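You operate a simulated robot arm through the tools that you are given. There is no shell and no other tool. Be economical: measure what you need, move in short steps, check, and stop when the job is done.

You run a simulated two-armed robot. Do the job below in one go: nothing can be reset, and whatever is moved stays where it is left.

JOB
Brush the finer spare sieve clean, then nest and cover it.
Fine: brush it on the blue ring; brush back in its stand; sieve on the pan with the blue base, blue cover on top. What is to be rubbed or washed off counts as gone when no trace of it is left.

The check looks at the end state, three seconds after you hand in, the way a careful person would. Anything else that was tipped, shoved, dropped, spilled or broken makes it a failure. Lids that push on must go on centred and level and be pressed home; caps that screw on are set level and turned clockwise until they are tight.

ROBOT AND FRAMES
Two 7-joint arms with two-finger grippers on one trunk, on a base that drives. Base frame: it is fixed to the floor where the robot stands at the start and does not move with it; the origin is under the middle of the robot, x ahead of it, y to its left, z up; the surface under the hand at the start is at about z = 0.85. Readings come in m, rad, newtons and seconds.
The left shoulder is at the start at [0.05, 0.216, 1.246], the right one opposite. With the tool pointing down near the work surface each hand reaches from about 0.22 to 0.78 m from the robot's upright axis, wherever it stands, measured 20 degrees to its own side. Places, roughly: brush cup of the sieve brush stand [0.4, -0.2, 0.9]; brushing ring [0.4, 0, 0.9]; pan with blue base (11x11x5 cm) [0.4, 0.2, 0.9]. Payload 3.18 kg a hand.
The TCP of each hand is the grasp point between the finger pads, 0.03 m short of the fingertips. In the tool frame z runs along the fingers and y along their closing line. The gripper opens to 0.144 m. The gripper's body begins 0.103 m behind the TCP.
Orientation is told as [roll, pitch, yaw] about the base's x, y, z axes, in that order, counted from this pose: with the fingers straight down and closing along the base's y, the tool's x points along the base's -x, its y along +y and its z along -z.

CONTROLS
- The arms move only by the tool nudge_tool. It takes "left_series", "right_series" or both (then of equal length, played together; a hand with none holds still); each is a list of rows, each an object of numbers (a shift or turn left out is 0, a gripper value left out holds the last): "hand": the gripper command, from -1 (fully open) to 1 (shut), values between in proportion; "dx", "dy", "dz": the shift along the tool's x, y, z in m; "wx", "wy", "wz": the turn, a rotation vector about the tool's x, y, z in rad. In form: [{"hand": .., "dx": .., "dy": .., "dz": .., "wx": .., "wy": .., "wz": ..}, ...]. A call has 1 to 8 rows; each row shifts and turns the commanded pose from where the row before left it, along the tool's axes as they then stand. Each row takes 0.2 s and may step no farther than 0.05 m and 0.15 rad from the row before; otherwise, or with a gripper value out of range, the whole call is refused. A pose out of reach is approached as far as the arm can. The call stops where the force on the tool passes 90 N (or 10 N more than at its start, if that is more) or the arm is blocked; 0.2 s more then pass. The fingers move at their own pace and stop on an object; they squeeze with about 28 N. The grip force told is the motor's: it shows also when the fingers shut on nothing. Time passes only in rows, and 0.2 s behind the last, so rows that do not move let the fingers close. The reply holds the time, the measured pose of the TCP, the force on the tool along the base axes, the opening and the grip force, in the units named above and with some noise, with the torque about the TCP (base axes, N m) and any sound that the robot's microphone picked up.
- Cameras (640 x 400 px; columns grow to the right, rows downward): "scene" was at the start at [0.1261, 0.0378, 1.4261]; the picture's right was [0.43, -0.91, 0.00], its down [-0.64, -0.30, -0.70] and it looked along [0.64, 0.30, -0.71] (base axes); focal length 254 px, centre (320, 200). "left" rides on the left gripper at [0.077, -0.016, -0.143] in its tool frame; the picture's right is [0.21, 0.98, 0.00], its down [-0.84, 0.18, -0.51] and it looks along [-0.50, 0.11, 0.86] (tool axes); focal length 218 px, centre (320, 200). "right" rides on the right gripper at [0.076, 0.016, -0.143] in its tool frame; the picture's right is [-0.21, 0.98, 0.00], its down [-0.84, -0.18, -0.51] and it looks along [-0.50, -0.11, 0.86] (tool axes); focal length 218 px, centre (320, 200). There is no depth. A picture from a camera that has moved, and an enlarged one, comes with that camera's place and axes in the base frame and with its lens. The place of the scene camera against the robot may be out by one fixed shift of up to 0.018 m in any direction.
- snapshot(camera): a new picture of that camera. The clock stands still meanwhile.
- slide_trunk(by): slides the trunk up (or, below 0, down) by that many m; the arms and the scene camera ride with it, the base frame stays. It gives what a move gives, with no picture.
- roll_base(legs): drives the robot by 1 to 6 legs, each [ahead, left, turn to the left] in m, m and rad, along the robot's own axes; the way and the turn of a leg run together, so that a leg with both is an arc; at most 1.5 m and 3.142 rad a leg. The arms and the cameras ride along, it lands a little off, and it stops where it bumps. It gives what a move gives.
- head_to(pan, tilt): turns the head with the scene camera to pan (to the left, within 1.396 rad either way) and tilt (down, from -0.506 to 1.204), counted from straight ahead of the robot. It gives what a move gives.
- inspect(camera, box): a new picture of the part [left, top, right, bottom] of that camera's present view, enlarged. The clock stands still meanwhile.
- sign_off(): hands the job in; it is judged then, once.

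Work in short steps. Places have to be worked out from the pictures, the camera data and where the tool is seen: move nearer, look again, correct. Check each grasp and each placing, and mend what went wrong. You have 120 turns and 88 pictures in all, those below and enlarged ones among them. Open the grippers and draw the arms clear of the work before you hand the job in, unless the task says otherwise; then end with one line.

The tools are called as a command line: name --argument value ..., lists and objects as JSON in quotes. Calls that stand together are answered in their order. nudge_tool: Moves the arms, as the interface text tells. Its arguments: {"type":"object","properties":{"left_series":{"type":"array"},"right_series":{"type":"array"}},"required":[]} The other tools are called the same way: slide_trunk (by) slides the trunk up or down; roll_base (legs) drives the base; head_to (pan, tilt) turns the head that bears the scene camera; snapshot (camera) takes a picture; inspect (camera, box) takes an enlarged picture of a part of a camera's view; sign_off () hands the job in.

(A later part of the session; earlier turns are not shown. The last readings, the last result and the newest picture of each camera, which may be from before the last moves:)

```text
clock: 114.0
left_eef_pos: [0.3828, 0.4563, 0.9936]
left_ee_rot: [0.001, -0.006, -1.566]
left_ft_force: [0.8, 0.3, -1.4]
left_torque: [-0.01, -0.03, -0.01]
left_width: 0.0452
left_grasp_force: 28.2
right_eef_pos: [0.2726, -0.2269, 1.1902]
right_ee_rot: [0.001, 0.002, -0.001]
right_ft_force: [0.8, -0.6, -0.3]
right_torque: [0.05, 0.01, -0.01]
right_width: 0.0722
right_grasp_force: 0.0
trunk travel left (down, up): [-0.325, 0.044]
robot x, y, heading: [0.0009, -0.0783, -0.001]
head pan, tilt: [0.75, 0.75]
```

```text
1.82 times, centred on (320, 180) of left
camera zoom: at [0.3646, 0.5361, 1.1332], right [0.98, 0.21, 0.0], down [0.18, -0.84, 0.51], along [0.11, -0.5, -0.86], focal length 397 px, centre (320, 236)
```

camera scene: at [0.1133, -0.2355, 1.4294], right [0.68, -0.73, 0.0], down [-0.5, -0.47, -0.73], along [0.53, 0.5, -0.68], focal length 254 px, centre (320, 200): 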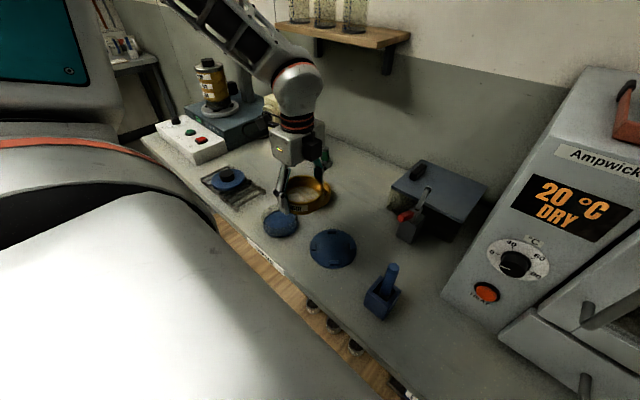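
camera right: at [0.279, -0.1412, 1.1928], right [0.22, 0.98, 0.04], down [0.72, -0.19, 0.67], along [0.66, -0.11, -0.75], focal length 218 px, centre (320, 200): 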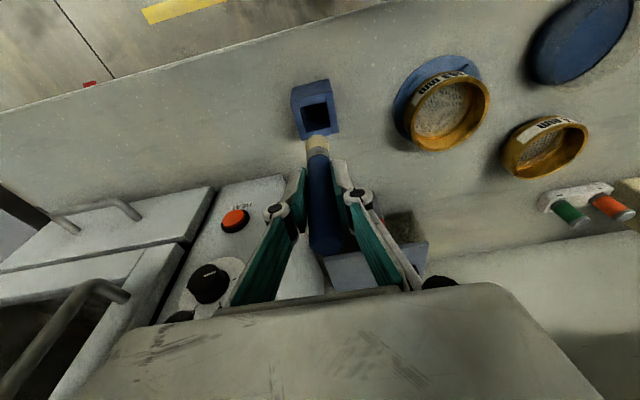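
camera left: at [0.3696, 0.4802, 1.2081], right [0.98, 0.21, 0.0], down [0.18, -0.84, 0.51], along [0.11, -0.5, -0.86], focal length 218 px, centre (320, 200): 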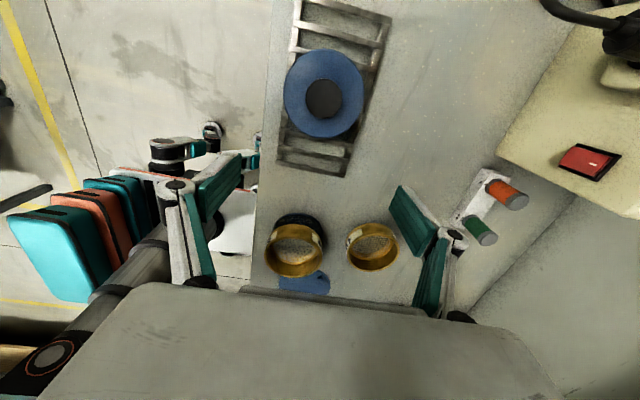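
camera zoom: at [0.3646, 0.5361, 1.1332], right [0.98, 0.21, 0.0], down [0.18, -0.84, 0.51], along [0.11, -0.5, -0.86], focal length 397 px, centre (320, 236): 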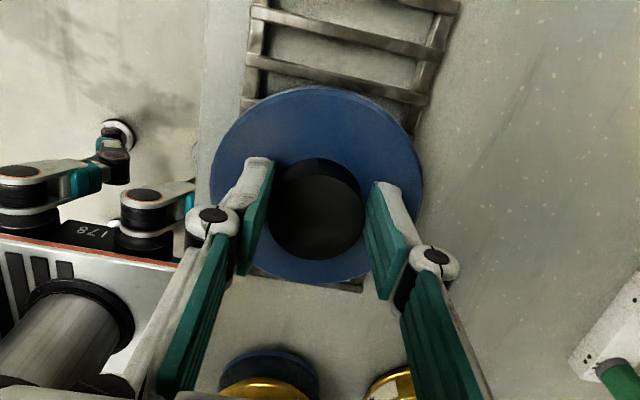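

The cover came up level, but by the grip width (45 mm) I only hold the top few mm of the knob, about 10 mm off centre. I'll set it back on the rack and regrip deeper and centred.

nudge_tool --left_series '[{"dz": 0.03}, {"dz": 0.02}, {"dz": 0.008}, {"dz": 0.002}, {"dz": 0}]'

nudge_tool --left_series '[{"hand": 0.1}, {"hand": 0.1}, {"dx": -0.009}, {"dz": 0.005}, {"dz": 0.005}, {"dz": 0}]'

```text
clock: 115.2
left_eef_pos: [0.3824, 0.457, 0.9317]
left_ee_rot: [0.002, -0.006, -1.568]
left_ft_force: [-0.7, -0.4, -1.0]
left_torque: [0.01, 0.02, 0.02]
left_width: 0.0451
left_grasp_force: 27.7
right_eef_pos: [0.2728, -0.2279, 1.1906]
right_ee_rot: [-0.002, 0.001, 0.0]
right_ft_force: [1.1, -0.3, -0.3]
right_torque: [0.01, -0.01, 0.01]
right_width: 0.072
right_grasp_force: 0.0
trunk travel left (down, up): [-0.325, 0.044]
robot x, y, heading: [-0.0018, -0.0796, -0.0]
head pan, tilt: [0.75, 0.75]
```

```text
clock: 116.6
left_eef_pos: [0.3819, 0.4483, 0.922]
left_ee_rot: [0.003, -0.005, -1.566]
left_ft_force: [-0.7, 0.7, 4.2]
left_torque: [0.08, 0.16, 0.0]
left_width: 0.0649
left_grasp_force: 0.9
right_eef_pos: [0.2739, -0.2287, 1.192]
right_ee_rot: [0.0, 0.001, 0.001]
right_ft_force: [-0.9, 0.4, 0.0]
right_torque: [0.02, 0.03, -0.02]
right_width: 0.0719
right_grasp_force: 0.1
trunk travel left (down, up): [-0.325, 0.044]
robot x, y, heading: [0.0001, -0.0774, -0.002]
head pan, tilt: [0.75, 0.75]
```

The fingertips just touched the disc at TCP 0.922, so that's the deepest grip. I'll rise 1.5 mm and close.

nudge_tool --left_series '[{"dz": -0.0015}, {"hand": 1}, {"hand": 1}, {"hand": 1}]'

nudge_tool --left_series '[{"dz": -0.01}, {"dz": -0.03}, {"dz": -0.03}, {"dz": 0}]'

inspect --camera "left" --box '[210, 70, 430, 290]'

```text
clock: 117.6
left_eef_pos: [0.3826, 0.4485, 0.9237]
left_ee_rot: [0.0, -0.006, -1.566]
left_ft_force: [1.4, 0.2, 0.0]
left_torque: [-0.02, 0.07, -0.03]
left_width: 0.0453
left_grasp_force: 28.0
right_eef_pos: [0.2714, -0.2295, 1.1912]
right_ee_rot: [0.001, -0.002, 0.001]
right_ft_force: [-0.4, -0.6, -0.3]
right_torque: [0.02, 0.0, 0.03]
right_width: 0.0721
right_grasp_force: 0.1
trunk travel left (down, up): [-0.325, 0.044]
robot x, y, heading: [0.0003, -0.0789, 0.0]
head pan, tilt: [0.75, 0.75]
```

```text
clock: 118.6
left_eef_pos: [0.3817, 0.4497, 0.9936]
left_ee_rot: [0.002, -0.005, -1.568]
left_ft_force: [0.1, -0.3, -2.2]
left_torque: [0.02, 0.02, -0.05]
left_width: 0.045
left_grasp_force: 28.1
right_eef_pos: [0.2731, -0.2279, 1.1925]
right_ee_rot: [0.001, 0.001, 0.001]
right_ft_force: [0.2, -0.1, 0.3]
right_torque: [-0.01, 0.0, 0.01]
right_width: 0.072
right_grasp_force: 0.0
trunk travel left (down, up): [-0.325, 0.044]
robot x, y, heading: [-0.0007, -0.0782, 0.002]
head pan, tilt: [0.75, 0.75]
```

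```text
1.82 times, centred on (320, 180) of left
camera zoom: at [0.3633, 0.5276, 1.1352], right [0.98, 0.21, 0.0], down [0.18, -0.84, 0.51], along [0.11, -0.5, -0.86], focal length 397 px, centre (320, 236)
```

zoom: 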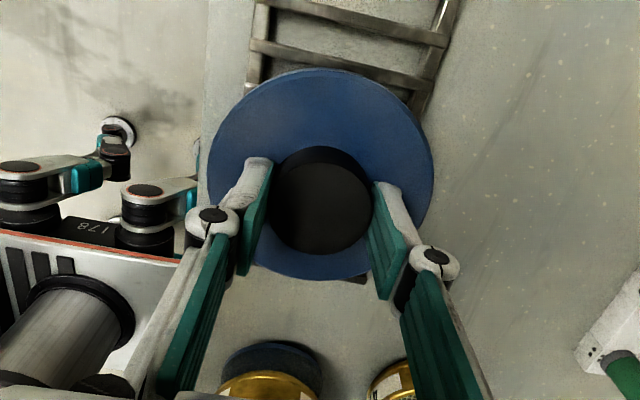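

The cover is now gripped centred (disc centre about 2 mm from the TCP, level). I'll carry it over the sieve, whose centre I have at (0.386, 0.189), so TCP (0.386, 0.187).

nudge_tool --left_series '[{"dz": -0.03}, {"dx": -0.044}, {"dx": -0.044, "dy": 0.002}, {"dx": -0.044, "dy": 0.002}, {"dx": -0.044}, {"dx": -0.044}, {"dx": -0.042}, {"dx": 0}]'

head_to --pan 0.5 --tilt 0.75

```text
clock: 120.4
left_eef_pos: [0.3838, 0.1851, 1.0263]
left_ee_rot: [0.002, -0.004, -1.568]
left_ft_force: [0.0, 0.9, -2.1]
left_torque: [-0.03, 0.02, 0.01]
left_width: 0.0452
left_grasp_force: 28.2
right_eef_pos: [0.2719, -0.2278, 1.1911]
right_ee_rot: [-0.001, 0.001, -0.001]
right_ft_force: [0.3, -0.1, 0.3]
right_torque: [-0.01, 0.01, 0.01]
right_width: 0.0722
right_grasp_force: 0.1
trunk travel left (down, up): [-0.325, 0.044]
robot x, y, heading: [0.0037, -0.0789, -0.005]
head pan, tilt: [0.75, 0.75]
```

```text
clock: 121.1
left_eef_pos: [0.3861, 0.1866, 1.0254]
left_ee_rot: [0.002, -0.005, -1.567]
left_ft_force: [-0.6, -0.4, -1.8]
left_torque: [-0.01, 0.01, 0.0]
left_width: 0.0451
left_grasp_force: 27.6
right_eef_pos: [0.2726, -0.2283, 1.1903]
right_ee_rot: [0.001, 0.001, 0.0]
right_ft_force: [0.4, -0.7, 0.5]
right_torque: [-0.01, 0.02, 0.02]
right_width: 0.0721
right_grasp_force: 0.2
trunk travel left (down, up): [-0.325, 0.044]
robot x, y, heading: [-0.0034, -0.0793, 0.003]
head pan, tilt: [0.499, 0.75]
```

On target at (0.386, 0.187). I'll lower to about 0.985 and check alignment from both cameras.

nudge_tool --left_series '[{"dz": 0.02}, {"dz": 0.02}, {"dz": 0}]'

inspect --camera "scene" --box '[220, 150, 340, 270]'

inspect --camera "left" --box '[210, 70, 430, 290]'

```text
clock: 121.9
left_eef_pos: [0.3864, 0.1871, 0.9847]
left_ee_rot: [0.0, -0.005, -1.567]
left_ft_force: [-0.1, -0.7, -1.9]
left_torque: [0.0, 0.01, 0.01]
left_width: 0.0449
left_grasp_force: 28.6
right_eef_pos: [0.2722, -0.2284, 1.1907]
right_ee_rot: [0.0, 0.001, 0.0]
right_ft_force: [-0.4, 0.5, 0.0]
right_torque: [0.02, -0.01, 0.03]
right_width: 0.072
right_grasp_force: 0.0
trunk travel left (down, up): [-0.325, 0.044]
robot x, y, heading: [-0.0003, -0.0808, -0.002]
head pan, tilt: [0.499, 0.75]
```

```text
3.33 times, centred on (280, 210) of scene
camera zoom: at [0.1249, -0.0361, 1.4294], right [0.48, -0.88, 0.0], down [-0.6, -0.33, -0.73], along [0.64, 0.35, -0.68], focal length 848 px, centre (453, 167)
```

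zoom: 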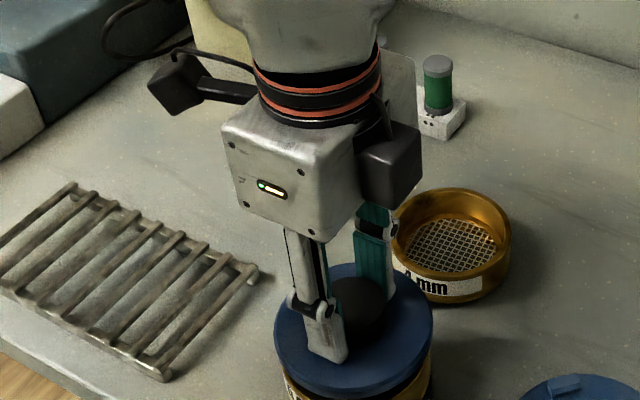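

```text
1.82 times, centred on (320, 180) of left
camera zoom: at [0.3686, 0.2648, 1.1251], right [0.98, 0.21, 0.0], down [0.18, -0.84, 0.51], along [0.11, -0.5, -0.86], focal length 397 px, centre (320, 236)
```

zoom: 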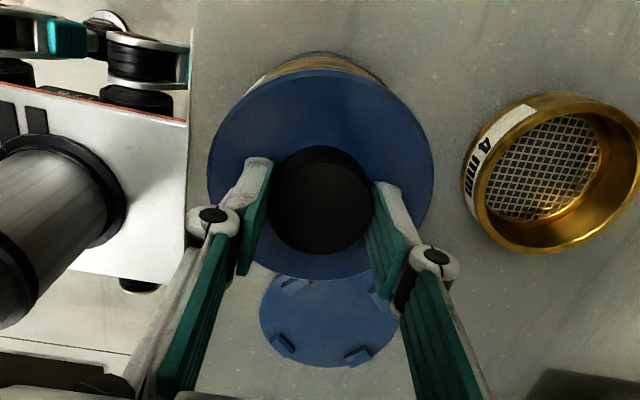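

Cover and sieve are aligned within about 1 mm in both views. I'll lower in small steps to contact.

nudge_tool --left_series '[{"dz": 0.004}, {"dz": 0.003}, {"dz": 0.002}, {"dz": 0}]'

nudge_tool --left_series '[{"dz": 0.002}, {"dz": 0.002}, {"dz": 0}]'

nudge_tool --left_series '[{"dz": 0.002}, {"dz": 0.0015}, {"dz": 0}]'

```text
clock: 122.9
left_eef_pos: [0.3878, 0.1873, 0.9745]
left_ee_rot: [0.002, -0.007, -1.568]
left_ft_force: [0.5, -0.6, -1.7]
left_torque: [-0.01, 0.04, 0.01]
left_width: 0.0452
left_grasp_force: 27.7
right_eef_pos: [0.272, -0.2279, 1.1914]
right_ee_rot: [0.0, -0.002, 0.0]
right_ft_force: [-0.5, 0.5, 0.0]
right_torque: [-0.01, -0.01, 0.0]
right_width: 0.0719
right_grasp_force: 0.0
trunk travel left (down, up): [-0.325, 0.044]
robot x, y, heading: [0.0018, -0.0793, -0.0]
head pan, tilt: [0.499, 0.75]
```

```text
clock: 123.7
left_eef_pos: [0.3873, 0.1875, 0.9729]
left_ee_rot: [0.003, -0.005, -1.568]
left_ft_force: [-1.1, 3.6, 13.1]
left_torque: [0.14, 0.33, -0.01]
left_width: 0.0451
left_grasp_force: 27.9
right_eef_pos: [0.2712, -0.2281, 1.1921]
right_ee_rot: [0.001, 0.001, 0.001]
right_ft_force: [0.2, -0.2, 1.6]
right_torque: [0.01, -0.04, 0.03]
right_width: 0.0719
right_grasp_force: 0.1
trunk travel left (down, up): [-0.325, 0.044]
robot x, y, heading: [0.0021, -0.0784, -0.004]
head pan, tilt: [0.499, 0.75]
```

```text
clock: 124.5
left_eef_pos: [0.3864, 0.1869, 0.9732]
left_ee_rot: [0.013, -0.006, -1.566]
left_ft_force: [-0.5, 15.0, 75.0]
left_torque: [0.75, 1.14, -0.09]
left_width: 0.0455
left_grasp_force: 28.1
right_eef_pos: [0.269, -0.2299, 1.1921]
right_ee_rot: [0.0, -0.003, 0.001]
right_ft_force: [-0.2, 0.9, 0.4]
right_torque: [-0.02, 0.01, -0.05]
right_width: 0.0721
right_grasp_force: 0.1
trunk travel left (down, up): [-0.325, 0.044]
robot x, y, heading: [0.0012, -0.078, 0.001]
head pan, tilt: [0.499, 0.75]
```

Hard contact with the load centred towards (-x, +y), plus a push to +y: the cover's skirt is catching there. I'll lift slightly, shift 1.5 mm towards (-x, +y) and try again.

nudge_tool --left_series '[{"dz": -0.004}, {"dz": -0.002}, {"dx": 0.0015, "dy": -0.0012}, {"dz": 0}]'

nudge_tool --left_series '[{"dz": 0.002}, {"dz": 0.002}, {"dz": 0.001}, {"dz": 0}]'

```text
clock: 125.5
left_eef_pos: [0.3836, 0.1895, 0.9729]
left_ee_rot: [-0.002, -0.003, -1.567]
left_ft_force: [-0.5, -0.5, -1.1]
left_torque: [-0.06, -0.03, 0.04]
left_width: 0.0455
left_grasp_force: 28.4
right_eef_pos: [0.2718, -0.2289, 1.1908]
right_ee_rot: [0.001, 0.0, 0.0]
right_ft_force: [-0.1, -0.8, -0.5]
right_torque: [0.02, 0.0, -0.01]
right_width: 0.0719
right_grasp_force: 0.1
trunk travel left (down, up): [-0.325, 0.044]
robot x, y, heading: [0.0007, -0.0804, -0.002]
head pan, tilt: [0.499, 0.75]
```

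```text
clock: 126.5
left_eef_pos: [0.3838, 0.1888, 0.9708]
left_ee_rot: [0.008, -0.003, -1.566]
left_ft_force: [-6.2, 16.9, 61.0]
left_torque: [1.08, 1.12, -0.06]
left_width: 0.0454
left_grasp_force: 27.9
right_eef_pos: [0.2692, -0.2281, 1.193]
right_ee_rot: [0.0, -0.004, 0.0]
right_ft_force: [0.0, 0.3, 0.4]
right_torque: [-0.02, 0.01, 0.02]
right_width: 0.0724
right_grasp_force: 0.1
trunk travel left (down, up): [-0.325, 0.044]
robot x, y, heading: [-0.0027, -0.0771, -0.004]
head pan, tilt: [0.499, 0.75]
```

Still catching on the same side, but a bit lower. I'll shift another 1.5 mm the same way and try again.

nudge_tool --left_series '[{"dz": -0.004}, {"dz": -0.002}, {"dx": 0.0018, "dy": -0.0012}, {"dz": 0.002}, {"dz": 0.002}, {"dz": 0.001}, {"dz": 0}]'

inspect --camera "scene" --box '[245, 200, 325, 280]'

```text
clock: 128.1
left_eef_pos: [0.3833, 0.1905, 0.9721]
left_ee_rot: [0.007, -0.006, -1.567]
left_ft_force: [-3.8, 0.5, 40.8]
left_torque: [-0.02, 0.79, -0.01]
left_width: 0.0451
left_grasp_force: 27.8
right_eef_pos: [0.2701, -0.2301, 1.1909]
right_ee_rot: [0.003, -0.001, 0.0]
right_ft_force: [-0.7, -0.6, -1.1]
right_torque: [0.0, -0.01, -0.01]
right_width: 0.072
right_grasp_force: 0.1
trunk travel left (down, up): [-0.325, 0.044]
robot x, y, heading: [0.0021, -0.0801, -0.002]
head pan, tilt: [0.499, 0.75]
```

```text
5.00 times, centred on (285, 240) of scene
camera zoom: at [0.1226, -0.0373, 1.43], right [0.48, -0.88, 0.0], down [-0.6, -0.33, -0.73], along [0.64, 0.35, -0.68], focal length 1272 px, centre (495, 0)
```

zoom: 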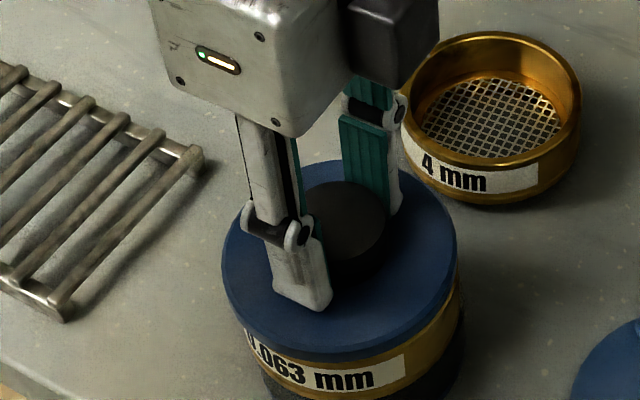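

The scene view shows the disc lying nearly at rim level, perhaps 3 mm too far to the left. The left camera will show how it sits and whether it has slid in the grip.

inspect --camera "left" --box '[210, 70, 430, 290]'

```text
1.82 times, centred on (320, 180) of left
camera zoom: at [0.3654, 0.2675, 1.1133], right [0.98, 0.21, 0.01], down [0.18, -0.84, 0.51], along [0.11, -0.5, -0.86], focal length 397 px, centre (320, 236)
```

zoom: 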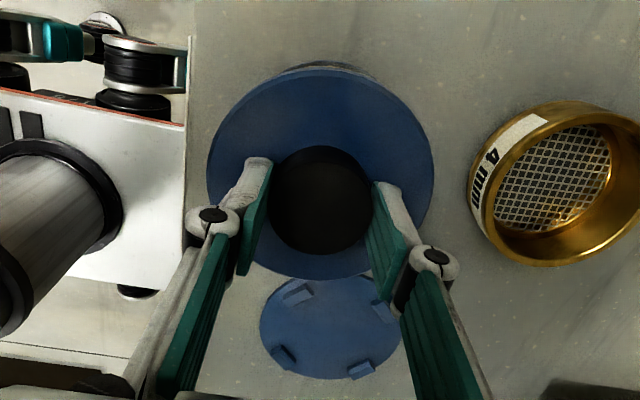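

The cover hasn't slid in the grip, and both views now put it about 4 mm too far to (-x, +y). So it's an inner spigot catching on that side, and my shifts went the wrong way. I'll lift, move to TCP (0.3865, 0.186) and try again.

nudge_tool --left_series '[{"dz": -0.005}, {"dz": -0.002}, {"dx": -0.0045, "dy": 0.003}, {"dz": 0}]'

nudge_tool --left_series '[{"dz": 0.002}, {"dz": 0.002}, {"dz": 0}]'

```text
clock: 129.1
left_eef_pos: [0.3878, 0.1865, 0.9762]
left_ee_rot: [0.001, -0.006, -1.567]
left_ft_force: [0.4, 0.7, -1.6]
left_torque: [0.0, 0.01, -0.03]
left_width: 0.0452
left_grasp_force: 28.2
right_eef_pos: [0.2718, -0.228, 1.1911]
right_ee_rot: [-0.001, 0.0, -0.001]
right_ft_force: [-0.3, -0.7, -0.2]
right_torque: [-0.01, -0.02, -0.02]
right_width: 0.0717
right_grasp_force: 0.1
trunk travel left (down, up): [-0.325, 0.044]
robot x, y, heading: [-0.0023, -0.0822, 0.002]
head pan, tilt: [0.499, 0.75]
```

```text
clock: 129.9
left_eef_pos: [0.3879, 0.1861, 0.9723]
left_ee_rot: [0.0, -0.006, -1.567]
left_ft_force: [0.0, 0.8, -2.6]
left_torque: [0.06, 0.01, 0.05]
left_width: 0.0454
left_grasp_force: 27.7
right_eef_pos: [0.2735, -0.2278, 1.1906]
right_ee_rot: [0.0, 0.001, 0.001]
right_ft_force: [-0.2, 0.2, 0.8]
right_torque: [-0.01, -0.02, 0.02]
right_width: 0.0719
right_grasp_force: 0.0
trunk travel left (down, up): [-0.325, 0.044]
robot x, y, heading: [-0.0012, -0.0768, 0.002]
head pan, tilt: [0.499, 0.75]
```

It's already lower than the earlier contact height without touching. I'll continue down slowly.

nudge_tool --left_series '[{"dz": 0.0015}, {"dz": 0.0015}, {"dz": 0}]'

nudge_tool --left_series '[{"dz": 0.0015}, {"dz": 0}]'

```text
clock: 130.7
left_eef_pos: [0.3873, 0.1864, 0.9729]
left_ee_rot: [0.006, -0.004, -1.567]
left_ft_force: [-0.5, 6.7, 32.7]
left_torque: [0.71, 0.51, -0.03]
left_width: 0.0451
left_grasp_force: 27.8
right_eef_pos: [0.272, -0.2285, 1.1915]
right_ee_rot: [0.0, -0.003, 0.0]
right_ft_force: [0.7, -0.3, 0.2]
right_torque: [-0.01, 0.02, -0.04]
right_width: 0.0717
right_grasp_force: 0.1
trunk travel left (down, up): [-0.325, 0.044]
robot x, y, heading: [-0.0049, -0.0796, 0.003]
head pan, tilt: [0.499, 0.75]
```

```text
clock: 131.3
left_eef_pos: [0.3879, 0.186, 0.9725]
left_ee_rot: [0.011, -0.005, -1.567]
left_ft_force: [2.1, 14.8, 64.5]
left_torque: [1.01, 0.78, -0.1]
left_width: 0.0451
left_grasp_force: 28.6
right_eef_pos: [0.2705, -0.2297, 1.1924]
right_ee_rot: [-0.001, -0.002, 0.0]
right_ft_force: [0.4, -0.4, 0.0]
right_torque: [0.02, -0.01, -0.01]
right_width: 0.0721
right_grasp_force: 0.1
trunk travel left (down, up): [-0.325, 0.044]
robot x, y, heading: [-0.0013, -0.0762, 0.006]
head pan, tilt: [0.499, 0.75]
```

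Contact height is the same as before, so the spigot is resting on the rim. I'll ease to a light press and search in 1 mm steps through (0.386, 0.188), watching for the cover to drop in.

nudge_tool --left_series '[{"dz": -0.0022}, {"dx": 0.001}, {"dx": 0.001, "dy": -0.001}, {"dy": -0.001}, {"dz": 0}]'

nudge_tool --left_series '[{"dy": -0.001}, {"dz": 0}]'

```text
clock: 132.5
left_eef_pos: [0.386, 0.1851, 0.9719]
left_ee_rot: [0.008, -0.007, -1.57]
left_ft_force: [13.0, -5.9, 38.6]
left_torque: [-0.51, -0.32, 0.08]
left_width: 0.0452
left_grasp_force: 28.5
right_eef_pos: [0.2713, -0.2303, 1.1915]
right_ee_rot: [0.002, -0.001, 0.001]
right_ft_force: [0.4, 0.0, -0.4]
right_torque: [0.0, -0.01, 0.01]
right_width: 0.0721
right_grasp_force: 0.0
trunk travel left (down, up): [-0.325, 0.044]
robot x, y, heading: [0.0034, -0.0809, 0.005]
head pan, tilt: [0.499, 0.75]
```

```text
clock: 133.1
left_eef_pos: [0.3851, 0.1866, 0.9731]
left_ee_rot: [0.005, -0.004, -1.569]
left_ft_force: [13.0, -5.3, 36.3]
left_torque: [-0.38, -0.48, 0.06]
left_width: 0.0452
left_grasp_force: 27.8
right_eef_pos: [0.2725, -0.2291, 1.1923]
right_ee_rot: [0.003, 0.0, 0.0]
right_ft_force: [-0.5, -0.1, -0.2]
right_torque: [0.04, -0.02, 0.0]
right_width: 0.0719
right_grasp_force: 0.1
trunk travel left (down, up): [-0.325, 0.044]
robot x, y, heading: [-0.0011, -0.0763, 0.001]
head pan, tilt: [0.499, 0.75]
```

No drop, only friction. I'll set the cover down at (0.386, 0.187) lightly, release it, draw back, and measure its offset unobstructed.

nudge_tool --left_series '[{"dz": -0.002}, {"dz": -0.001}, {"dx": -0.001, "dy": 0.001}, {"dz": 0.001}, {"hand": 0.1}, {"hand": 0.1}]'

nudge_tool --left_series '[{"dz": -0.03}, {"dz": -0.04}, {"dz": -0.03}, {"dx": -0.045}, {"dx": -0.03}, {"dz": 0}]'

inspect --camera "left" --box '[250, 40, 400, 190]'

```text
clock: 134.5
left_eef_pos: [0.385, 0.1882, 0.9728]
left_ee_rot: [0.001, -0.006, -1.567]
left_ft_force: [-0.2, 0.6, -0.7]
left_torque: [0.06, 0.04, 0.02]
left_width: 0.0649
left_grasp_force: 0.1
right_eef_pos: [0.2734, -0.2279, 1.1903]
right_ee_rot: [0.0, 0.0, 0.0]
right_ft_force: [-0.1, 0.5, 0.1]
right_torque: [0.0, 0.0, 0.01]
right_width: 0.0718
right_grasp_force: 0.1
trunk travel left (down, up): [-0.325, 0.044]
robot x, y, heading: [0.0018, -0.0795, -0.002]
head pan, tilt: [0.499, 0.75]
```

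```text
clock: 135.9
left_eef_pos: [0.3861, 0.1118, 1.0733]
left_ee_rot: [0.001, -0.004, -1.566]
left_ft_force: [0.8, 0.3, 1.0]
left_torque: [0.0, 0.0, 0.01]
left_width: 0.0648
left_grasp_force: 0.1
right_eef_pos: [0.2715, -0.2284, 1.1908]
right_ee_rot: [-0.001, 0.0, 0.001]
right_ft_force: [0.5, 1.1, 1.1]
right_torque: [-0.01, -0.01, 0.0]
right_width: 0.0717
right_grasp_force: 0.1
trunk travel left (down, up): [-0.325, 0.044]
robot x, y, heading: [-0.0042, -0.0786, 0.004]
head pan, tilt: [0.499, 0.75]
```

```text
2.67 times, centred on (325, 115) of left
camera zoom: at [0.3674, 0.1894, 1.2146], right [0.98, 0.21, 0.0], down [0.18, -0.84, 0.51], along [0.11, -0.5, -0.86], focal length 582 px, centre (307, 427)
```

zoom: 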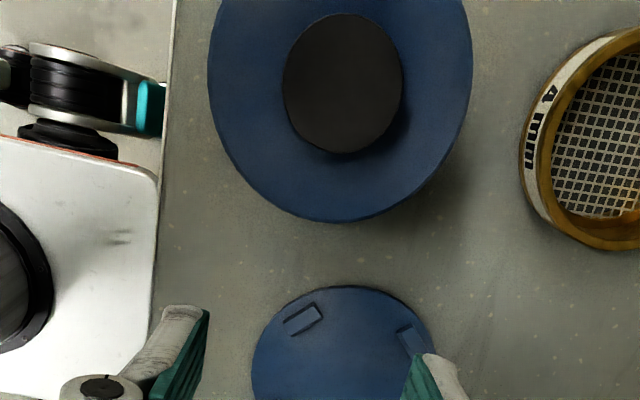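

From straight above, the cover hides the sieve. I'll take a close scene view to compare their edges.

inspect --camera "scene" --box '[250, 215, 315, 280]'

```text
6.15 times, centred on (282, 248) of scene
camera zoom: at [0.125, -0.036, 1.4294], right [0.48, -0.88, 0.0], down [-0.6, -0.33, -0.73], along [0.64, 0.35, -0.68], focal length 1566 px, centre (551, -92)
```

zoom: 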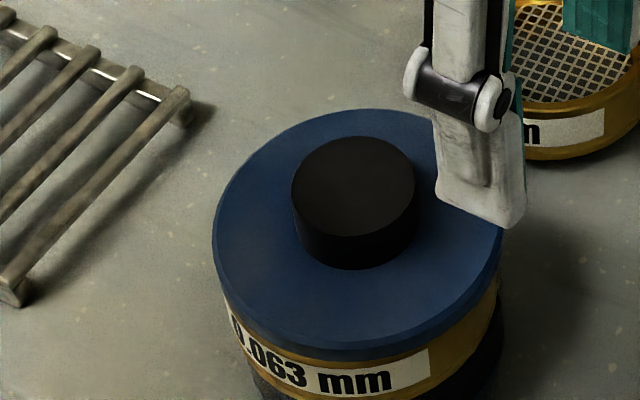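

The edges agree laterally within about 1 mm. I'll now press straight down on the knob with closed fingers, letting the cover centre itself, and watch for it to sink or click.

nudge_tool --left_series '[{"hand": 1, "dx": 0.038}, {"dx": 0.039}, {"dz": 0.03}, {"dz": 0.03}, {"dz": 0.008}, {"dz": 0}]'

nudge_tool --left_series '[{"dz": 0.003}, {"dz": 0.003}, {"dz": 0.002}, {"dz": 0}]'

```text
clock: 137.3
left_eef_pos: [0.3857, 0.1896, 1.0044]
left_ee_rot: [0.002, -0.004, -1.567]
left_ft_force: [-0.5, 0.2, 0.2]
left_torque: [-0.05, 0.01, -0.02]
left_width: 0.0001
left_grasp_force: 27.8
right_eef_pos: [0.2726, -0.2277, 1.1908]
right_ee_rot: [0.0, 0.0, -0.001]
right_ft_force: [1.5, 1.0, 0.1]
right_torque: [0.01, 0.04, -0.01]
right_width: 0.0721
right_grasp_force: 0.0
trunk travel left (down, up): [-0.325, 0.044]
robot x, y, heading: [-0.0016, -0.0797, -0.001]
head pan, tilt: [0.499, 0.75]
```

```text
clock: 138.3
left_eef_pos: [0.386, 0.1906, 0.9972]
left_ee_rot: [0.001, -0.004, -1.566]
left_ft_force: [-0.3, 0.3, -0.2]
left_torque: [0.02, 0.0, -0.02]
left_width: 0.0003
left_grasp_force: 27.6
right_eef_pos: [0.2717, -0.229, 1.1916]
right_ee_rot: [0.0, 0.0, 0.001]
right_ft_force: [-0.1, -0.2, 0.4]
right_torque: [0.03, 0.0, -0.02]
right_width: 0.072
right_grasp_force: 0.1
trunk travel left (down, up): [-0.325, 0.044]
robot x, y, heading: [-0.0003, -0.0791, -0.003]
head pan, tilt: [0.499, 0.75]
```

nudge_tool --left_series '[{"dz": 0.002}, {"dz": 0.002}, {"dz": 0.001}, {"dz": 0}]'

nudge_tool --left_series '[{"dz": 0.002}, {"dz": 0.001}, {"dz": 0}]'

```text
clock: 139.3
left_eef_pos: [0.3855, 0.189, 0.9915]
left_ee_rot: [0.004, -0.005, -1.567]
left_ft_force: [0.1, 0.8, -0.3]
left_torque: [-0.02, -0.01, 0.03]
left_width: 0.0003
left_grasp_force: 28.1
right_eef_pos: [0.2713, -0.2291, 1.1911]
right_ee_rot: [0.0, -0.001, 0.0]
right_ft_force: [0.0, 0.3, -0.4]
right_torque: [-0.03, -0.03, 0.0]
right_width: 0.072
right_grasp_force: 0.0
trunk travel left (down, up): [-0.325, 0.044]
robot x, y, heading: [0.0017, -0.0836, -0.003]
head pan, tilt: [0.499, 0.75]
```

```text
clock: 140.1
left_eef_pos: [0.3867, 0.1905, 0.9888]
left_ee_rot: [0.002, -0.006, -1.567]
left_ft_force: [0.0, 0.0, 3.5]
left_torque: [0.06, 0.02, -0.01]
left_width: 0.006
left_grasp_force: 28.0
right_eef_pos: [0.2723, -0.2284, 1.1901]
right_ee_rot: [0.001, 0.0, 0.0]
right_ft_force: [-0.7, 0.2, -0.2]
right_torque: [0.03, -0.02, 0.0]
right_width: 0.0719
right_grasp_force: 0.1
trunk travel left (down, up): [-0.325, 0.044]
robot x, y, heading: [0.0011, -0.0778, -0.001]
head pan, tilt: [0.499, 0.75]
```

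Fingertip contact with the knob at 0.989. I'll press on gradually.

nudge_tool --left_series '[{"dz": 0.0015}, {"dz": 0.0015}, {"dz": 0}]'

nudge_tool --left_series '[{"dz": 0.001}, {"dz": 0.001}, {"dz": 0}]'

```text
clock: 140.9
left_eef_pos: [0.3855, 0.1902, 0.9883]
left_ee_rot: [0.009, -0.005, -1.567]
left_ft_force: [-1.8, 6.7, 48.7]
left_torque: [0.39, 0.07, 0.02]
left_width: 0.0059
left_grasp_force: 27.7
right_eef_pos: [0.2708, -0.2298, 1.1932]
right_ee_rot: [0.002, -0.001, 0.001]
right_ft_force: [0.8, 0.4, -0.4]
right_torque: [0.02, 0.02, 0.02]
right_width: 0.0721
right_grasp_force: 0.0
trunk travel left (down, up): [-0.325, 0.044]
robot x, y, heading: [-0.0022, -0.0804, 0.002]
head pan, tilt: [0.499, 0.75]
```

```text
clock: 141.7
left_eef_pos: [0.3858, 0.1882, 0.9892]
left_ee_rot: [0.014, -0.004, -1.569]
left_ft_force: [-0.2, 14.7, 86.2]
left_torque: [0.83, 0.08, 0.17]
left_width: 0.0062
left_grasp_force: 28.3
right_eef_pos: [0.2685, -0.2293, 1.192]
right_ee_rot: [0.001, -0.003, 0.001]
right_ft_force: [0.7, -0.1, 0.0]
right_torque: [-0.01, -0.01, -0.03]
right_width: 0.0719
right_grasp_force: 0.0
trunk travel left (down, up): [-0.325, 0.044]
robot x, y, heading: [0.0005, -0.0802, -0.003]
head pan, tilt: [0.499, 0.75]
```

No sinking at 86 N, so the cover is either home or resting squarely on the rim. To know its shape I'll regrip it, lift it and tilt its underside towards the head camera for one look.

nudge_tool --left_series '[{"dz": -0.005}, {"dz": -0.01}, {"hand": 0.1, "dz": -0.005}, {"hand": 0.1}, {"dz": 0.02}, {"dz": 0.015}, {"dz": 0}]'

```text
clock: 143.3
left_eef_pos: [0.3848, 0.1889, 0.9713]
left_ee_rot: [0.004, -0.005, -1.566]
left_ft_force: [-11.1, 3.2, 47.2]
left_torque: [0.3, 2.5, -0.05]
left_width: 0.0587
left_grasp_force: 19.4
right_eef_pos: [0.2716, -0.2282, 1.1917]
right_ee_rot: [0.001, -0.002, -0.001]
right_ft_force: [0.1, 0.0, 0.7]
right_torque: [-0.04, 0.08, -0.02]
right_width: 0.0721
right_grasp_force: 0.1
trunk travel left (down, up): [-0.325, 0.044]
robot x, y, heading: [-0.0038, -0.0812, -0.004]
head pan, tilt: [0.499, 0.75]
```

The fingertips pressed on the disc at 0.971 a little early. I'll back off 2.5 mm, close on the knob and lift.

nudge_tool --left_series '[{"dz": -0.0035}, {"dz": 0}, {"hand": 1}, {"hand": 1}, {"dz": 0}]'

nudge_tool --left_series '[{"dz": -0.01}, {"dz": -0.04}, {"dz": -0.045}, {"dz": -0.045}, {"dz": -0.045}, {"dz": -0.045}, {"dz": -0.045}, {"dz": 0}]'

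nudge_tool --left_series '[{"wx": 0.11, "wy": -0.095}, {"wx": 0.11, "wy": -0.095}, {"wx": 0.11, "wy": -0.095}, {"wx": 0.11, "wy": -0.095}, {"wx": 0.11, "wy": -0.095}, {"wx": 0.11, "wy": -0.095}]'

head_to --pan 0.7 --tilt 0.45

```text
clock: 144.5
left_eef_pos: [0.3853, 0.1874, 0.9733]
left_ee_rot: [0.001, -0.005, -1.567]
left_ft_force: [-2.3, -1.1, 4.5]
left_torque: [-0.02, 0.37, 0.03]
left_width: 0.0451
left_grasp_force: 28.2
right_eef_pos: [0.2736, -0.229, 1.1904]
right_ee_rot: [-0.001, 0.0, -0.001]
right_ft_force: [-0.7, 0.3, -1.0]
right_torque: [-0.02, 0.02, 0.0]
right_width: 0.072
right_grasp_force: 0.1
trunk travel left (down, up): [-0.325, 0.044]
robot x, y, heading: [-0.0038, -0.079, -0.002]
head pan, tilt: [0.499, 0.75]
```

```text
clock: 146.3
left_eef_pos: [0.3861, 0.1896, 1.2496]
left_ee_rot: [0.001, -0.006, -1.568]
left_ft_force: [-0.1, -0.6, -2.5]
left_torque: [-0.04, -0.01, 0.0]
left_width: 0.0454
left_grasp_force: 27.5
right_eef_pos: [0.2729, -0.2287, 1.1912]
right_ee_rot: [0.0, 0.0, 0.002]
right_ft_force: [-0.6, 0.5, -0.8]
right_torque: [-0.02, -0.01, -0.01]
right_width: 0.0718
right_grasp_force: 0.1
trunk travel left (down, up): [-0.325, 0.044]
robot x, y, heading: [-0.0039, -0.0785, 0.001]
head pan, tilt: [0.499, 0.75]
```

```text
clock: 147.7
left_eef_pos: [0.387, 0.1911, 1.2472]
left_ee_rot: [-0.736, -0.53, -1.357]
left_ft_force: [-0.1, 0.0, -1.5]
left_torque: [0.03, -0.02, 0.02]
left_width: 0.0453
left_grasp_force: 27.7
right_eef_pos: [0.274, -0.2269, 1.1912]
right_ee_rot: [-0.001, 0.0, 0.0]
right_ft_force: [1.1, 0.3, -0.8]
right_torque: [-0.02, 0.0, -0.02]
right_width: 0.0724
right_grasp_force: 0.0
trunk travel left (down, up): [-0.325, 0.044]
robot x, y, heading: [0.0005, -0.0776, 0.001]
head pan, tilt: [0.499, 0.75]
```

```text
clock: 148.5
left_eef_pos: [0.3853, 0.1916, 1.2472]
left_ee_rot: [-0.731, -0.528, -1.361]
left_ft_force: [-0.2, 1.3, -1.2]
left_torque: [0.04, -0.07, -0.03]
left_width: 0.0451
left_grasp_force: 28.2
right_eef_pos: [0.2718, -0.2291, 1.1909]
right_ee_rot: [0.0, -0.001, -0.001]
right_ft_force: [0.5, 0.4, -0.1]
right_torque: [-0.01, -0.01, 0.03]
right_width: 0.0721
right_grasp_force: 0.0
trunk travel left (down, up): [-0.325, 0.044]
robot x, y, heading: [-0.0001, -0.0737, 0.002]
head pan, tilt: [0.7, 0.45]
```

The hand is tilted 0.87 rad with the underside facing the head camera. One close look.

inspect --camera "scene" --box '[255, 165, 375, 285]'

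```text
3.33 times, centred on (315, 225) of scene
camera zoom: at [0.1229, -0.0164, 1.4557], right [0.64, -0.77, 0.0], down [-0.33, -0.28, -0.9], along [0.69, 0.58, -0.44], focal length 848 px, centre (337, 117)
```

zoom: 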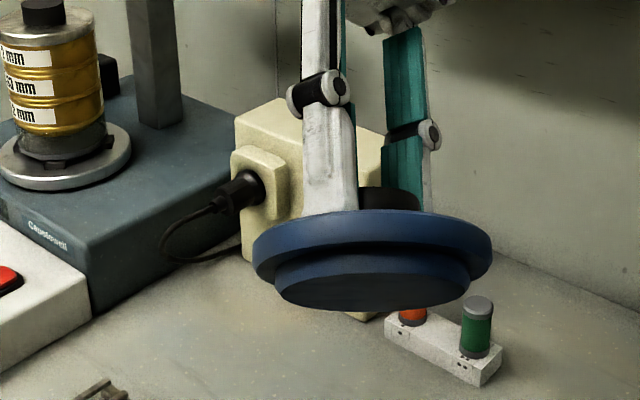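

The cover has an inner spigot about 43 mm in radius and 8 mm deep. All tried spots lay along one diagonal, and the views suggest it sat about 3 mm too near the robot. I'll level the hand again and come back down above (0.388, 0.189).

nudge_tool --left_series '[{"wx": -0.11, "wy": 0.095}, {"wx": -0.11, "wy": 0.095}, {"wx": -0.11, "wy": 0.095}, {"wx": -0.11, "wy": 0.095}, {"wx": -0.11, "wy": 0.095}, {"wx": -0.11, "wy": 0.095}, {"dx": 0}]'

nudge_tool --left_series '[{"dz": 0.045}, {"dz": 0.045}, {"dz": 0.045}, {"dz": 0.045}, {"dz": 0.045}, {"dz": 0.03}, {"dz": 0}]'

```text
clock: 150.1
left_eef_pos: [0.3858, 0.1911, 1.2473]
left_ee_rot: [0.003, -0.005, -1.568]
left_ft_force: [-0.6, -0.3, -2.6]
left_torque: [-0.02, 0.0, -0.01]
left_width: 0.0449
left_grasp_force: 28.2
right_eef_pos: [0.273, -0.228, 1.1905]
right_ee_rot: [0.0, 0.0, -0.001]
right_ft_force: [0.2, 0.1, 0.4]
right_torque: [0.0, 0.01, 0.0]
right_width: 0.0721
right_grasp_force: 0.0
trunk travel left (down, up): [-0.325, 0.044]
robot x, y, heading: [-0.0062, -0.0823, 0.0]
head pan, tilt: [0.7, 0.45]
```

```text
clock: 151.7
left_eef_pos: [0.3826, 0.1904, 0.9924]
left_ee_rot: [0.002, -0.006, -1.568]
left_ft_force: [-0.3, 0.0, -1.4]
left_torque: [0.0, 0.02, 0.03]
left_width: 0.0451
left_grasp_force: 28.3
right_eef_pos: [0.2731, -0.2283, 1.1902]
right_ee_rot: [0.0, 0.001, 0.0]
right_ft_force: [0.1, 0.2, 1.0]
right_torque: [0.01, -0.01, 0.02]
right_width: 0.0721
right_grasp_force: 0.0
trunk travel left (down, up): [-0.325, 0.044]
robot x, y, heading: [-0.0001, -0.0782, 0.004]
head pan, tilt: [0.7, 0.45]
```

Now shift +4 mm in x and lower to the contact height in steps.

nudge_tool --left_series '[{"dy": 0.004, "dx": -0.0005, "dz": 0.006}, {"dz": 0.006}, {"dz": 0.004}, {"dz": 0}]'

nudge_tool --left_series '[{"dz": 0.002}, {"dz": 0.002}, {"dz": 0.001}, {"dz": 0}]'

```text
clock: 152.7
left_eef_pos: [0.3877, 0.1905, 0.9749]
left_ee_rot: [0.002, -0.006, -1.566]
left_ft_force: [-1.4, -0.1, -1.8]
left_torque: [-0.01, 0.05, 0.02]
left_width: 0.0449
left_grasp_force: 27.6
right_eef_pos: [0.2723, -0.2284, 1.1904]
right_ee_rot: [0.0, 0.0, 0.0]
right_ft_force: [-0.2, 0.5, -0.7]
right_torque: [-0.03, 0.01, -0.01]
right_width: 0.0721
right_grasp_force: 0.0
trunk travel left (down, up): [-0.325, 0.044]
robot x, y, heading: [0.0007, -0.0804, 0.006]
head pan, tilt: [0.7, 0.45]
```

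```text
clock: 153.7
left_eef_pos: [0.3885, 0.1875, 0.9725]
left_ee_rot: [0.006, -0.003, -1.564]
left_ft_force: [-2.3, 7.1, 25.3]
left_torque: [0.12, 0.16, -0.02]
left_width: 0.0449
left_grasp_force: 28.2
right_eef_pos: [0.2727, -0.2289, 1.1911]
right_ee_rot: [0.001, -0.001, -0.002]
right_ft_force: [0.5, -0.2, -0.8]
right_torque: [-0.01, -0.03, 0.0]
right_width: 0.072
right_grasp_force: 0.0
trunk travel left (down, up): [-0.325, 0.044]
robot x, y, heading: [0.0007, -0.0799, 0.0]
head pan, tilt: [0.7, 0.45]
```

The load is now nearly centred. A spigot caught on the rim would give a one-sided load, and contact about 1 cm higher. So the flange lies on the sieve rim with the spigot inside. I'll press it home firmly.

nudge_tool --left_series '[{"dz": 0.001}, {"dz": 0.001}, {"dz": 0}]'

nudge_tool --left_series '[{"dx": 0.002}, {"dz": 0}]'

```text
clock: 154.5
left_eef_pos: [0.3883, 0.1882, 0.9723]
left_ee_rot: [0.007, -0.004, -1.565]
left_ft_force: [-1.5, 12.7, 55.1]
left_torque: [0.6, 0.71, -0.03]
left_width: 0.0451
left_grasp_force: 27.8
right_eef_pos: [0.2703, -0.2284, 1.1914]
right_ee_rot: [0.001, -0.002, 0.0]
right_ft_force: [0.5, 1.4, 0.6]
right_torque: [0.01, 0.01, -0.02]
right_width: 0.0718
right_grasp_force: 0.1
trunk travel left (down, up): [-0.325, 0.044]
robot x, y, heading: [0.0017, -0.0781, 0.004]
head pan, tilt: [0.7, 0.45]
```

```text
clock: 155.1
left_eef_pos: [0.3883, 0.1877, 0.9721]
left_ee_rot: [0.006, -0.008, -1.569]
left_ft_force: [2.2, 1.7, 50.6]
left_torque: [-0.13, 0.49, 0.04]
left_width: 0.0451
left_grasp_force: 28.0
right_eef_pos: [0.2702, -0.2299, 1.1908]
right_ee_rot: [0.003, -0.002, 0.0]
right_ft_force: [-0.7, 0.1, 0.6]
right_torque: [-0.03, 0.02, -0.05]
right_width: 0.0718
right_grasp_force: 0.1
trunk travel left (down, up): [-0.325, 0.044]
robot x, y, heading: [-0.0037, -0.0759, -0.002]
head pan, tilt: [0.7, 0.45]
```

To confirm engagement and centre it, I'll ease up about 3 mm and feel for the walls in ±y.

nudge_tool --left_series '[{"dz": -0.003}, {"dz": -0.003}, {"dx": 0.0025}, {"dz": 0}]'

nudge_tool --left_series '[{"dx": -0.005}, {"dz": 0}, {"dz": 0}]'

```text
clock: 156.1
left_eef_pos: [0.3884, 0.1933, 0.974]
left_ee_rot: [-0.001, -0.006, -1.568]
left_ft_force: [-0.7, -0.2, -2.1]
left_torque: [-0.01, 0.07, 0.02]
left_width: 0.0452
left_grasp_force: 28.3
right_eef_pos: [0.2725, -0.2284, 1.1898]
right_ee_rot: [-0.001, -0.001, 0.0]
right_ft_force: [0.2, 0.6, -0.5]
right_torque: [-0.02, 0.03, -0.03]
right_width: 0.0722
right_grasp_force: 0.0
trunk travel left (down, up): [-0.325, 0.044]
robot x, y, heading: [-0.0019, -0.0814, 0.001]
head pan, tilt: [0.7, 0.45]
```

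```text
clock: 156.9
left_eef_pos: [0.3888, 0.1889, 0.9761]
left_ee_rot: [0.003, -0.006, -1.568]
left_ft_force: [-0.1, 0.0, -2.6]
left_torque: [-0.03, 0.01, -0.01]
left_width: 0.0451
left_grasp_force: 28.1
right_eef_pos: [0.2724, -0.2291, 1.1899]
right_ee_rot: [0.0, 0.0, 0.0]
right_ft_force: [0.8, 0.5, 0.9]
right_torque: [-0.02, 0.0, 0.0]
right_width: 0.072
right_grasp_force: 0.0
trunk travel left (down, up): [-0.325, 0.044]
robot x, y, heading: [-0.0002, -0.0803, -0.001]
head pan, tilt: [0.7, 0.45]
```

Free over 5 mm. I'll widen the test in +y to see whether a wall is ever felt.

nudge_tool --left_series '[{"dz": 0.001}, {"dx": 0.005}, {"dx": 0.004}, {"dz": 0}]'

nudge_tool --left_series '[{"dx": -0.005}, {"dx": -0.005}, {"dx": -0.002}, {"dz": 0}]'

```text
clock: 157.9
left_eef_pos: [0.3893, 0.1981, 0.9755]
left_ee_rot: [0.0, -0.004, -1.568]
left_ft_force: [-0.6, -0.8, -1.2]
left_torque: [-0.05, -0.04, -0.02]
left_width: 0.0451
left_grasp_force: 27.5
right_eef_pos: [0.273, -0.2278, 1.1913]
right_ee_rot: [0.0, -0.002, 0.0]
right_ft_force: [-0.1, 0.3, 0.1]
right_torque: [0.0, -0.01, 0.01]
right_width: 0.0721
right_grasp_force: 0.1
trunk travel left (down, up): [-0.325, 0.044]
robot x, y, heading: [0.0016, -0.0826, -0.002]
head pan, tilt: [0.7, 0.45]
```

```text
clock: 158.9
left_eef_pos: [0.3896, 0.186, 0.9743]
left_ee_rot: [0.002, -0.006, -1.568]
left_ft_force: [-0.4, 1.0, -1.9]
left_torque: [0.04, 0.06, 0.01]
left_width: 0.0452
left_grasp_force: 28.3
right_eef_pos: [0.2725, -0.228, 1.1902]
right_ee_rot: [0.0, 0.0, 0.0]
right_ft_force: [-0.3, 0.9, -0.6]
right_torque: [0.03, 0.0, 0.0]
right_width: 0.0722
right_grasp_force: 0.2
trunk travel left (down, up): [-0.325, 0.044]
robot x, y, heading: [-0.0033, -0.0757, 0.003]
head pan, tilt: [0.7, 0.45]
```

No clear wall. A decisive test is to lift clear, offset 15 mm, and find the contact height there. If it is about 1 cm higher, the earlier contacts were seated ones.

nudge_tool --left_series '[{"dz": -0.02}, {"dx": 0.015}, {"dz": 0.006}, {"dz": 0.003}, {"dz": 0}]'

nudge_tool --left_series '[{"dz": 0.002}, {"dz": 0.002}, {"dz": 0}]'

nudge_tool --left_series '[{"dz": 0.002}, {"dz": 0.002}, {"dz": 0}]'

```text
clock: 160.1
left_eef_pos: [0.3902, 0.2003, 0.9865]
left_ee_rot: [0.001, -0.006, -1.568]
left_ft_force: [0.1, 0.7, -2.7]
left_torque: [0.01, -0.03, 0.0]
left_width: 0.0448
left_grasp_force: 27.8
right_eef_pos: [0.2719, -0.2281, 1.1907]
right_ee_rot: [-0.001, 0.0, 0.0]
right_ft_force: [-0.2, 0.0, -0.4]
right_torque: [0.02, 0.0, -0.01]
right_width: 0.0719
right_grasp_force: 0.0
trunk travel left (down, up): [-0.325, 0.044]
robot x, y, heading: [-0.0042, -0.0791, -0.003]
head pan, tilt: [0.7, 0.45]
```

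```text
clock: 160.9
left_eef_pos: [0.3895, 0.2015, 0.9817]
left_ee_rot: [0.003, -0.005, -1.567]
left_ft_force: [1.0, 5.5, 17.9]
left_torque: [0.87, 0.25, -0.04]
left_width: 0.0449
left_grasp_force: 28.4
right_eef_pos: [0.2713, -0.2283, 1.1918]
right_ee_rot: [0.0, 0.001, -0.001]
right_ft_force: [0.5, 0.0, -0.1]
right_torque: [-0.02, 0.01, -0.02]
right_width: 0.0718
right_grasp_force: 0.0
trunk travel left (down, up): [-0.325, 0.044]
robot x, y, heading: [-0.0009, -0.0791, -0.003]
head pan, tilt: [0.7, 0.45]
```

```text
clock: 161.7
left_eef_pos: [0.3888, 0.2005, 0.9818]
left_ee_rot: [0.012, -0.002, -1.566]
left_ft_force: [-2.0, 10.5, 72.8]
left_torque: [2.1, 0.43, 0.11]
left_width: 0.0453
left_grasp_force: 28.0
right_eef_pos: [0.2698, -0.2292, 1.1927]
right_ee_rot: [0.001, -0.003, 0.0]
right_ft_force: [0.4, -0.2, -0.2]
right_torque: [-0.02, 0.02, 0.05]
right_width: 0.0722
right_grasp_force: 0.1
trunk travel left (down, up): [-0.325, 0.044]
robot x, y, heading: [-0.0017, -0.0772, -0.003]
head pan, tilt: [0.7, 0.45]
```

That's decisive: off-centre, contact is at 0.982 with a one-sided load (arm 0.049 m), so the earlier contacts at 0.9725 were fully seated. I'll lift, go back 13 mm and seat it again.

nudge_tool --left_series '[{"dz": -0.01}, {"dz": -0.008}, {"dx": -0.013}, {"dz": 0.006}, {"dz": 0.004}, {"dz": 0.003}, {"dz": 0}]'

nudge_tool --left_series '[{"dz": 0.003}, {"dz": 0.003}, {"dz": 0.002}, {"dz": 0}]'

```text
clock: 163.3
left_eef_pos: [0.3895, 0.1873, 0.9808]
left_ee_rot: [0.002, -0.005, -1.568]
left_ft_force: [-0.6, -0.3, -2.3]
left_torque: [0.02, 0.01, 0.0]
left_width: 0.0449
left_grasp_force: 27.9
right_eef_pos: [0.2737, -0.2287, 1.1903]
right_ee_rot: [0.001, -0.001, 0.001]
right_ft_force: [0.3, 0.2, 0.7]
right_torque: [0.02, 0.02, 0.02]
right_width: 0.0718
right_grasp_force: 0.1
trunk travel left (down, up): [-0.325, 0.044]
robot x, y, heading: [0.0009, -0.0802, 0.004]
head pan, tilt: [0.7, 0.45]
```

```text
clock: 164.3
left_eef_pos: [0.3894, 0.1866, 0.9744]
left_ee_rot: [0.002, -0.007, -1.567]
left_ft_force: [0.2, -0.7, 4.3]
left_torque: [-0.32, 0.03, -0.02]
left_width: 0.0452
left_grasp_force: 28.3
right_eef_pos: [0.2718, -0.23, 1.1908]
right_ee_rot: [0.0, -0.001, -0.001]
right_ft_force: [-0.6, 0.1, 0.0]
right_torque: [0.01, -0.05, -0.01]
right_width: 0.0718
right_grasp_force: 0.0
trunk travel left (down, up): [-0.325, 0.044]
robot x, y, heading: [-0.001, -0.0811, 0.002]
head pan, tilt: [0.7, 0.45]
```

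It's entering again below 0.98 and just touching at 0.974. I'll press lightly, release, and then press down on the knob with closed fingers so it beds level.

nudge_tool --left_series '[{"dz": 0.001}, {"dz": 0.001}, {"dz": 0.001}, {"dz": 0}]'

nudge_tool --left_series '[{"dz": -0.002}, {"hand": 0.0}, {"hand": 0.0}, {"dz": -0.02}, {"dz": -0.02}, {"hand": 1}, {"hand": 1}, {"hand": 1}]'

```text
clock: 165.3
left_eef_pos: [0.3889, 0.1868, 0.9723]
left_ee_rot: [0.003, -0.005, -1.568]
left_ft_force: [0.3, 3.0, 21.1]
left_torque: [-0.45, 0.07, 0.05]
left_width: 0.0449
left_grasp_force: 28.2
right_eef_pos: [0.2717, -0.2268, 1.1924]
right_ee_rot: [0.001, 0.0, -0.002]
right_ft_force: [-0.7, 0.3, -0.5]
right_torque: [0.02, -0.01, 0.0]
right_width: 0.0721
right_grasp_force: 0.1
trunk travel left (down, up): [-0.325, 0.044]
robot x, y, heading: [0.0037, -0.0803, -0.004]
head pan, tilt: [0.7, 0.45]
```

```text
clock: 167.1
left_eef_pos: [0.3882, 0.1883, 1.0145]
left_ee_rot: [0.003, -0.005, -1.568]
left_ft_force: [0.0, -1.0, -0.2]
left_torque: [0.01, 0.03, -0.03]
left_width: 0.0
left_grasp_force: 28.0
right_eef_pos: [0.2739, -0.2292, 1.1917]
right_ee_rot: [-0.002, 0.0, -0.001]
right_ft_force: [-0.3, -0.4, 0.6]
right_torque: [0.0, 0.05, 0.01]
right_width: 0.0721
right_grasp_force: 0.1
trunk travel left (down, up): [-0.325, 0.044]
robot x, y, heading: [0.0019, -0.0777, -0.002]
head pan, tilt: [0.7, 0.45]
```

Now I'll press the knob: contact is expected at 0.989 if it's seated.

nudge_tool --left_series '[{"dx": 0.001, "dz": 0.012}, {"dz": 0.008}, {"dz": 0.005}, {"dz": 0.002}, {"dz": 0.001}, {"dz": 0}]'

nudge_tool --left_series '[{"dz": 0.001}, {"dz": 0.001}, {"dz": 0}]'

```text
clock: 168.5
left_eef_pos: [0.3889, 0.1867, 0.989]
left_ee_rot: [0.01, -0.005, -1.566]
left_ft_force: [0.2, 10.0, 57.6]
left_torque: [0.54, 0.06, 0.07]
left_width: 0.0058
left_grasp_force: 28.0
right_eef_pos: [0.2693, -0.2288, 1.1925]
right_ee_rot: [0.003, 0.0, 0.001]
right_ft_force: [-0.5, 0.0, -0.2]
right_torque: [-0.05, 0.01, -0.02]
right_width: 0.0722
right_grasp_force: 0.0
trunk travel left (down, up): [-0.325, 0.044]
robot x, y, heading: [-0.0018, -0.0765, 0.002]
head pan, tilt: [0.7, 0.45]
```

```text
clock: 169.3
left_eef_pos: [0.3902, 0.187, 0.9883]
left_ee_rot: [0.013, -0.006, -1.566]
left_ft_force: [1.5, 13.1, 81.3]
left_torque: [0.77, 0.04, 0.04]
left_width: 0.0062
left_grasp_force: 27.7
right_eef_pos: [0.2688, -0.2287, 1.1922]
right_ee_rot: [0.001, -0.003, 0.001]
right_ft_force: [-0.4, 0.6, -0.4]
right_torque: [0.01, 0.0, -0.03]
right_width: 0.0719
right_grasp_force: 0.1
trunk travel left (down, up): [-0.325, 0.044]
robot x, y, heading: [0.0018, -0.0789, -0.0]
head pan, tilt: [0.7, 0.45]
```

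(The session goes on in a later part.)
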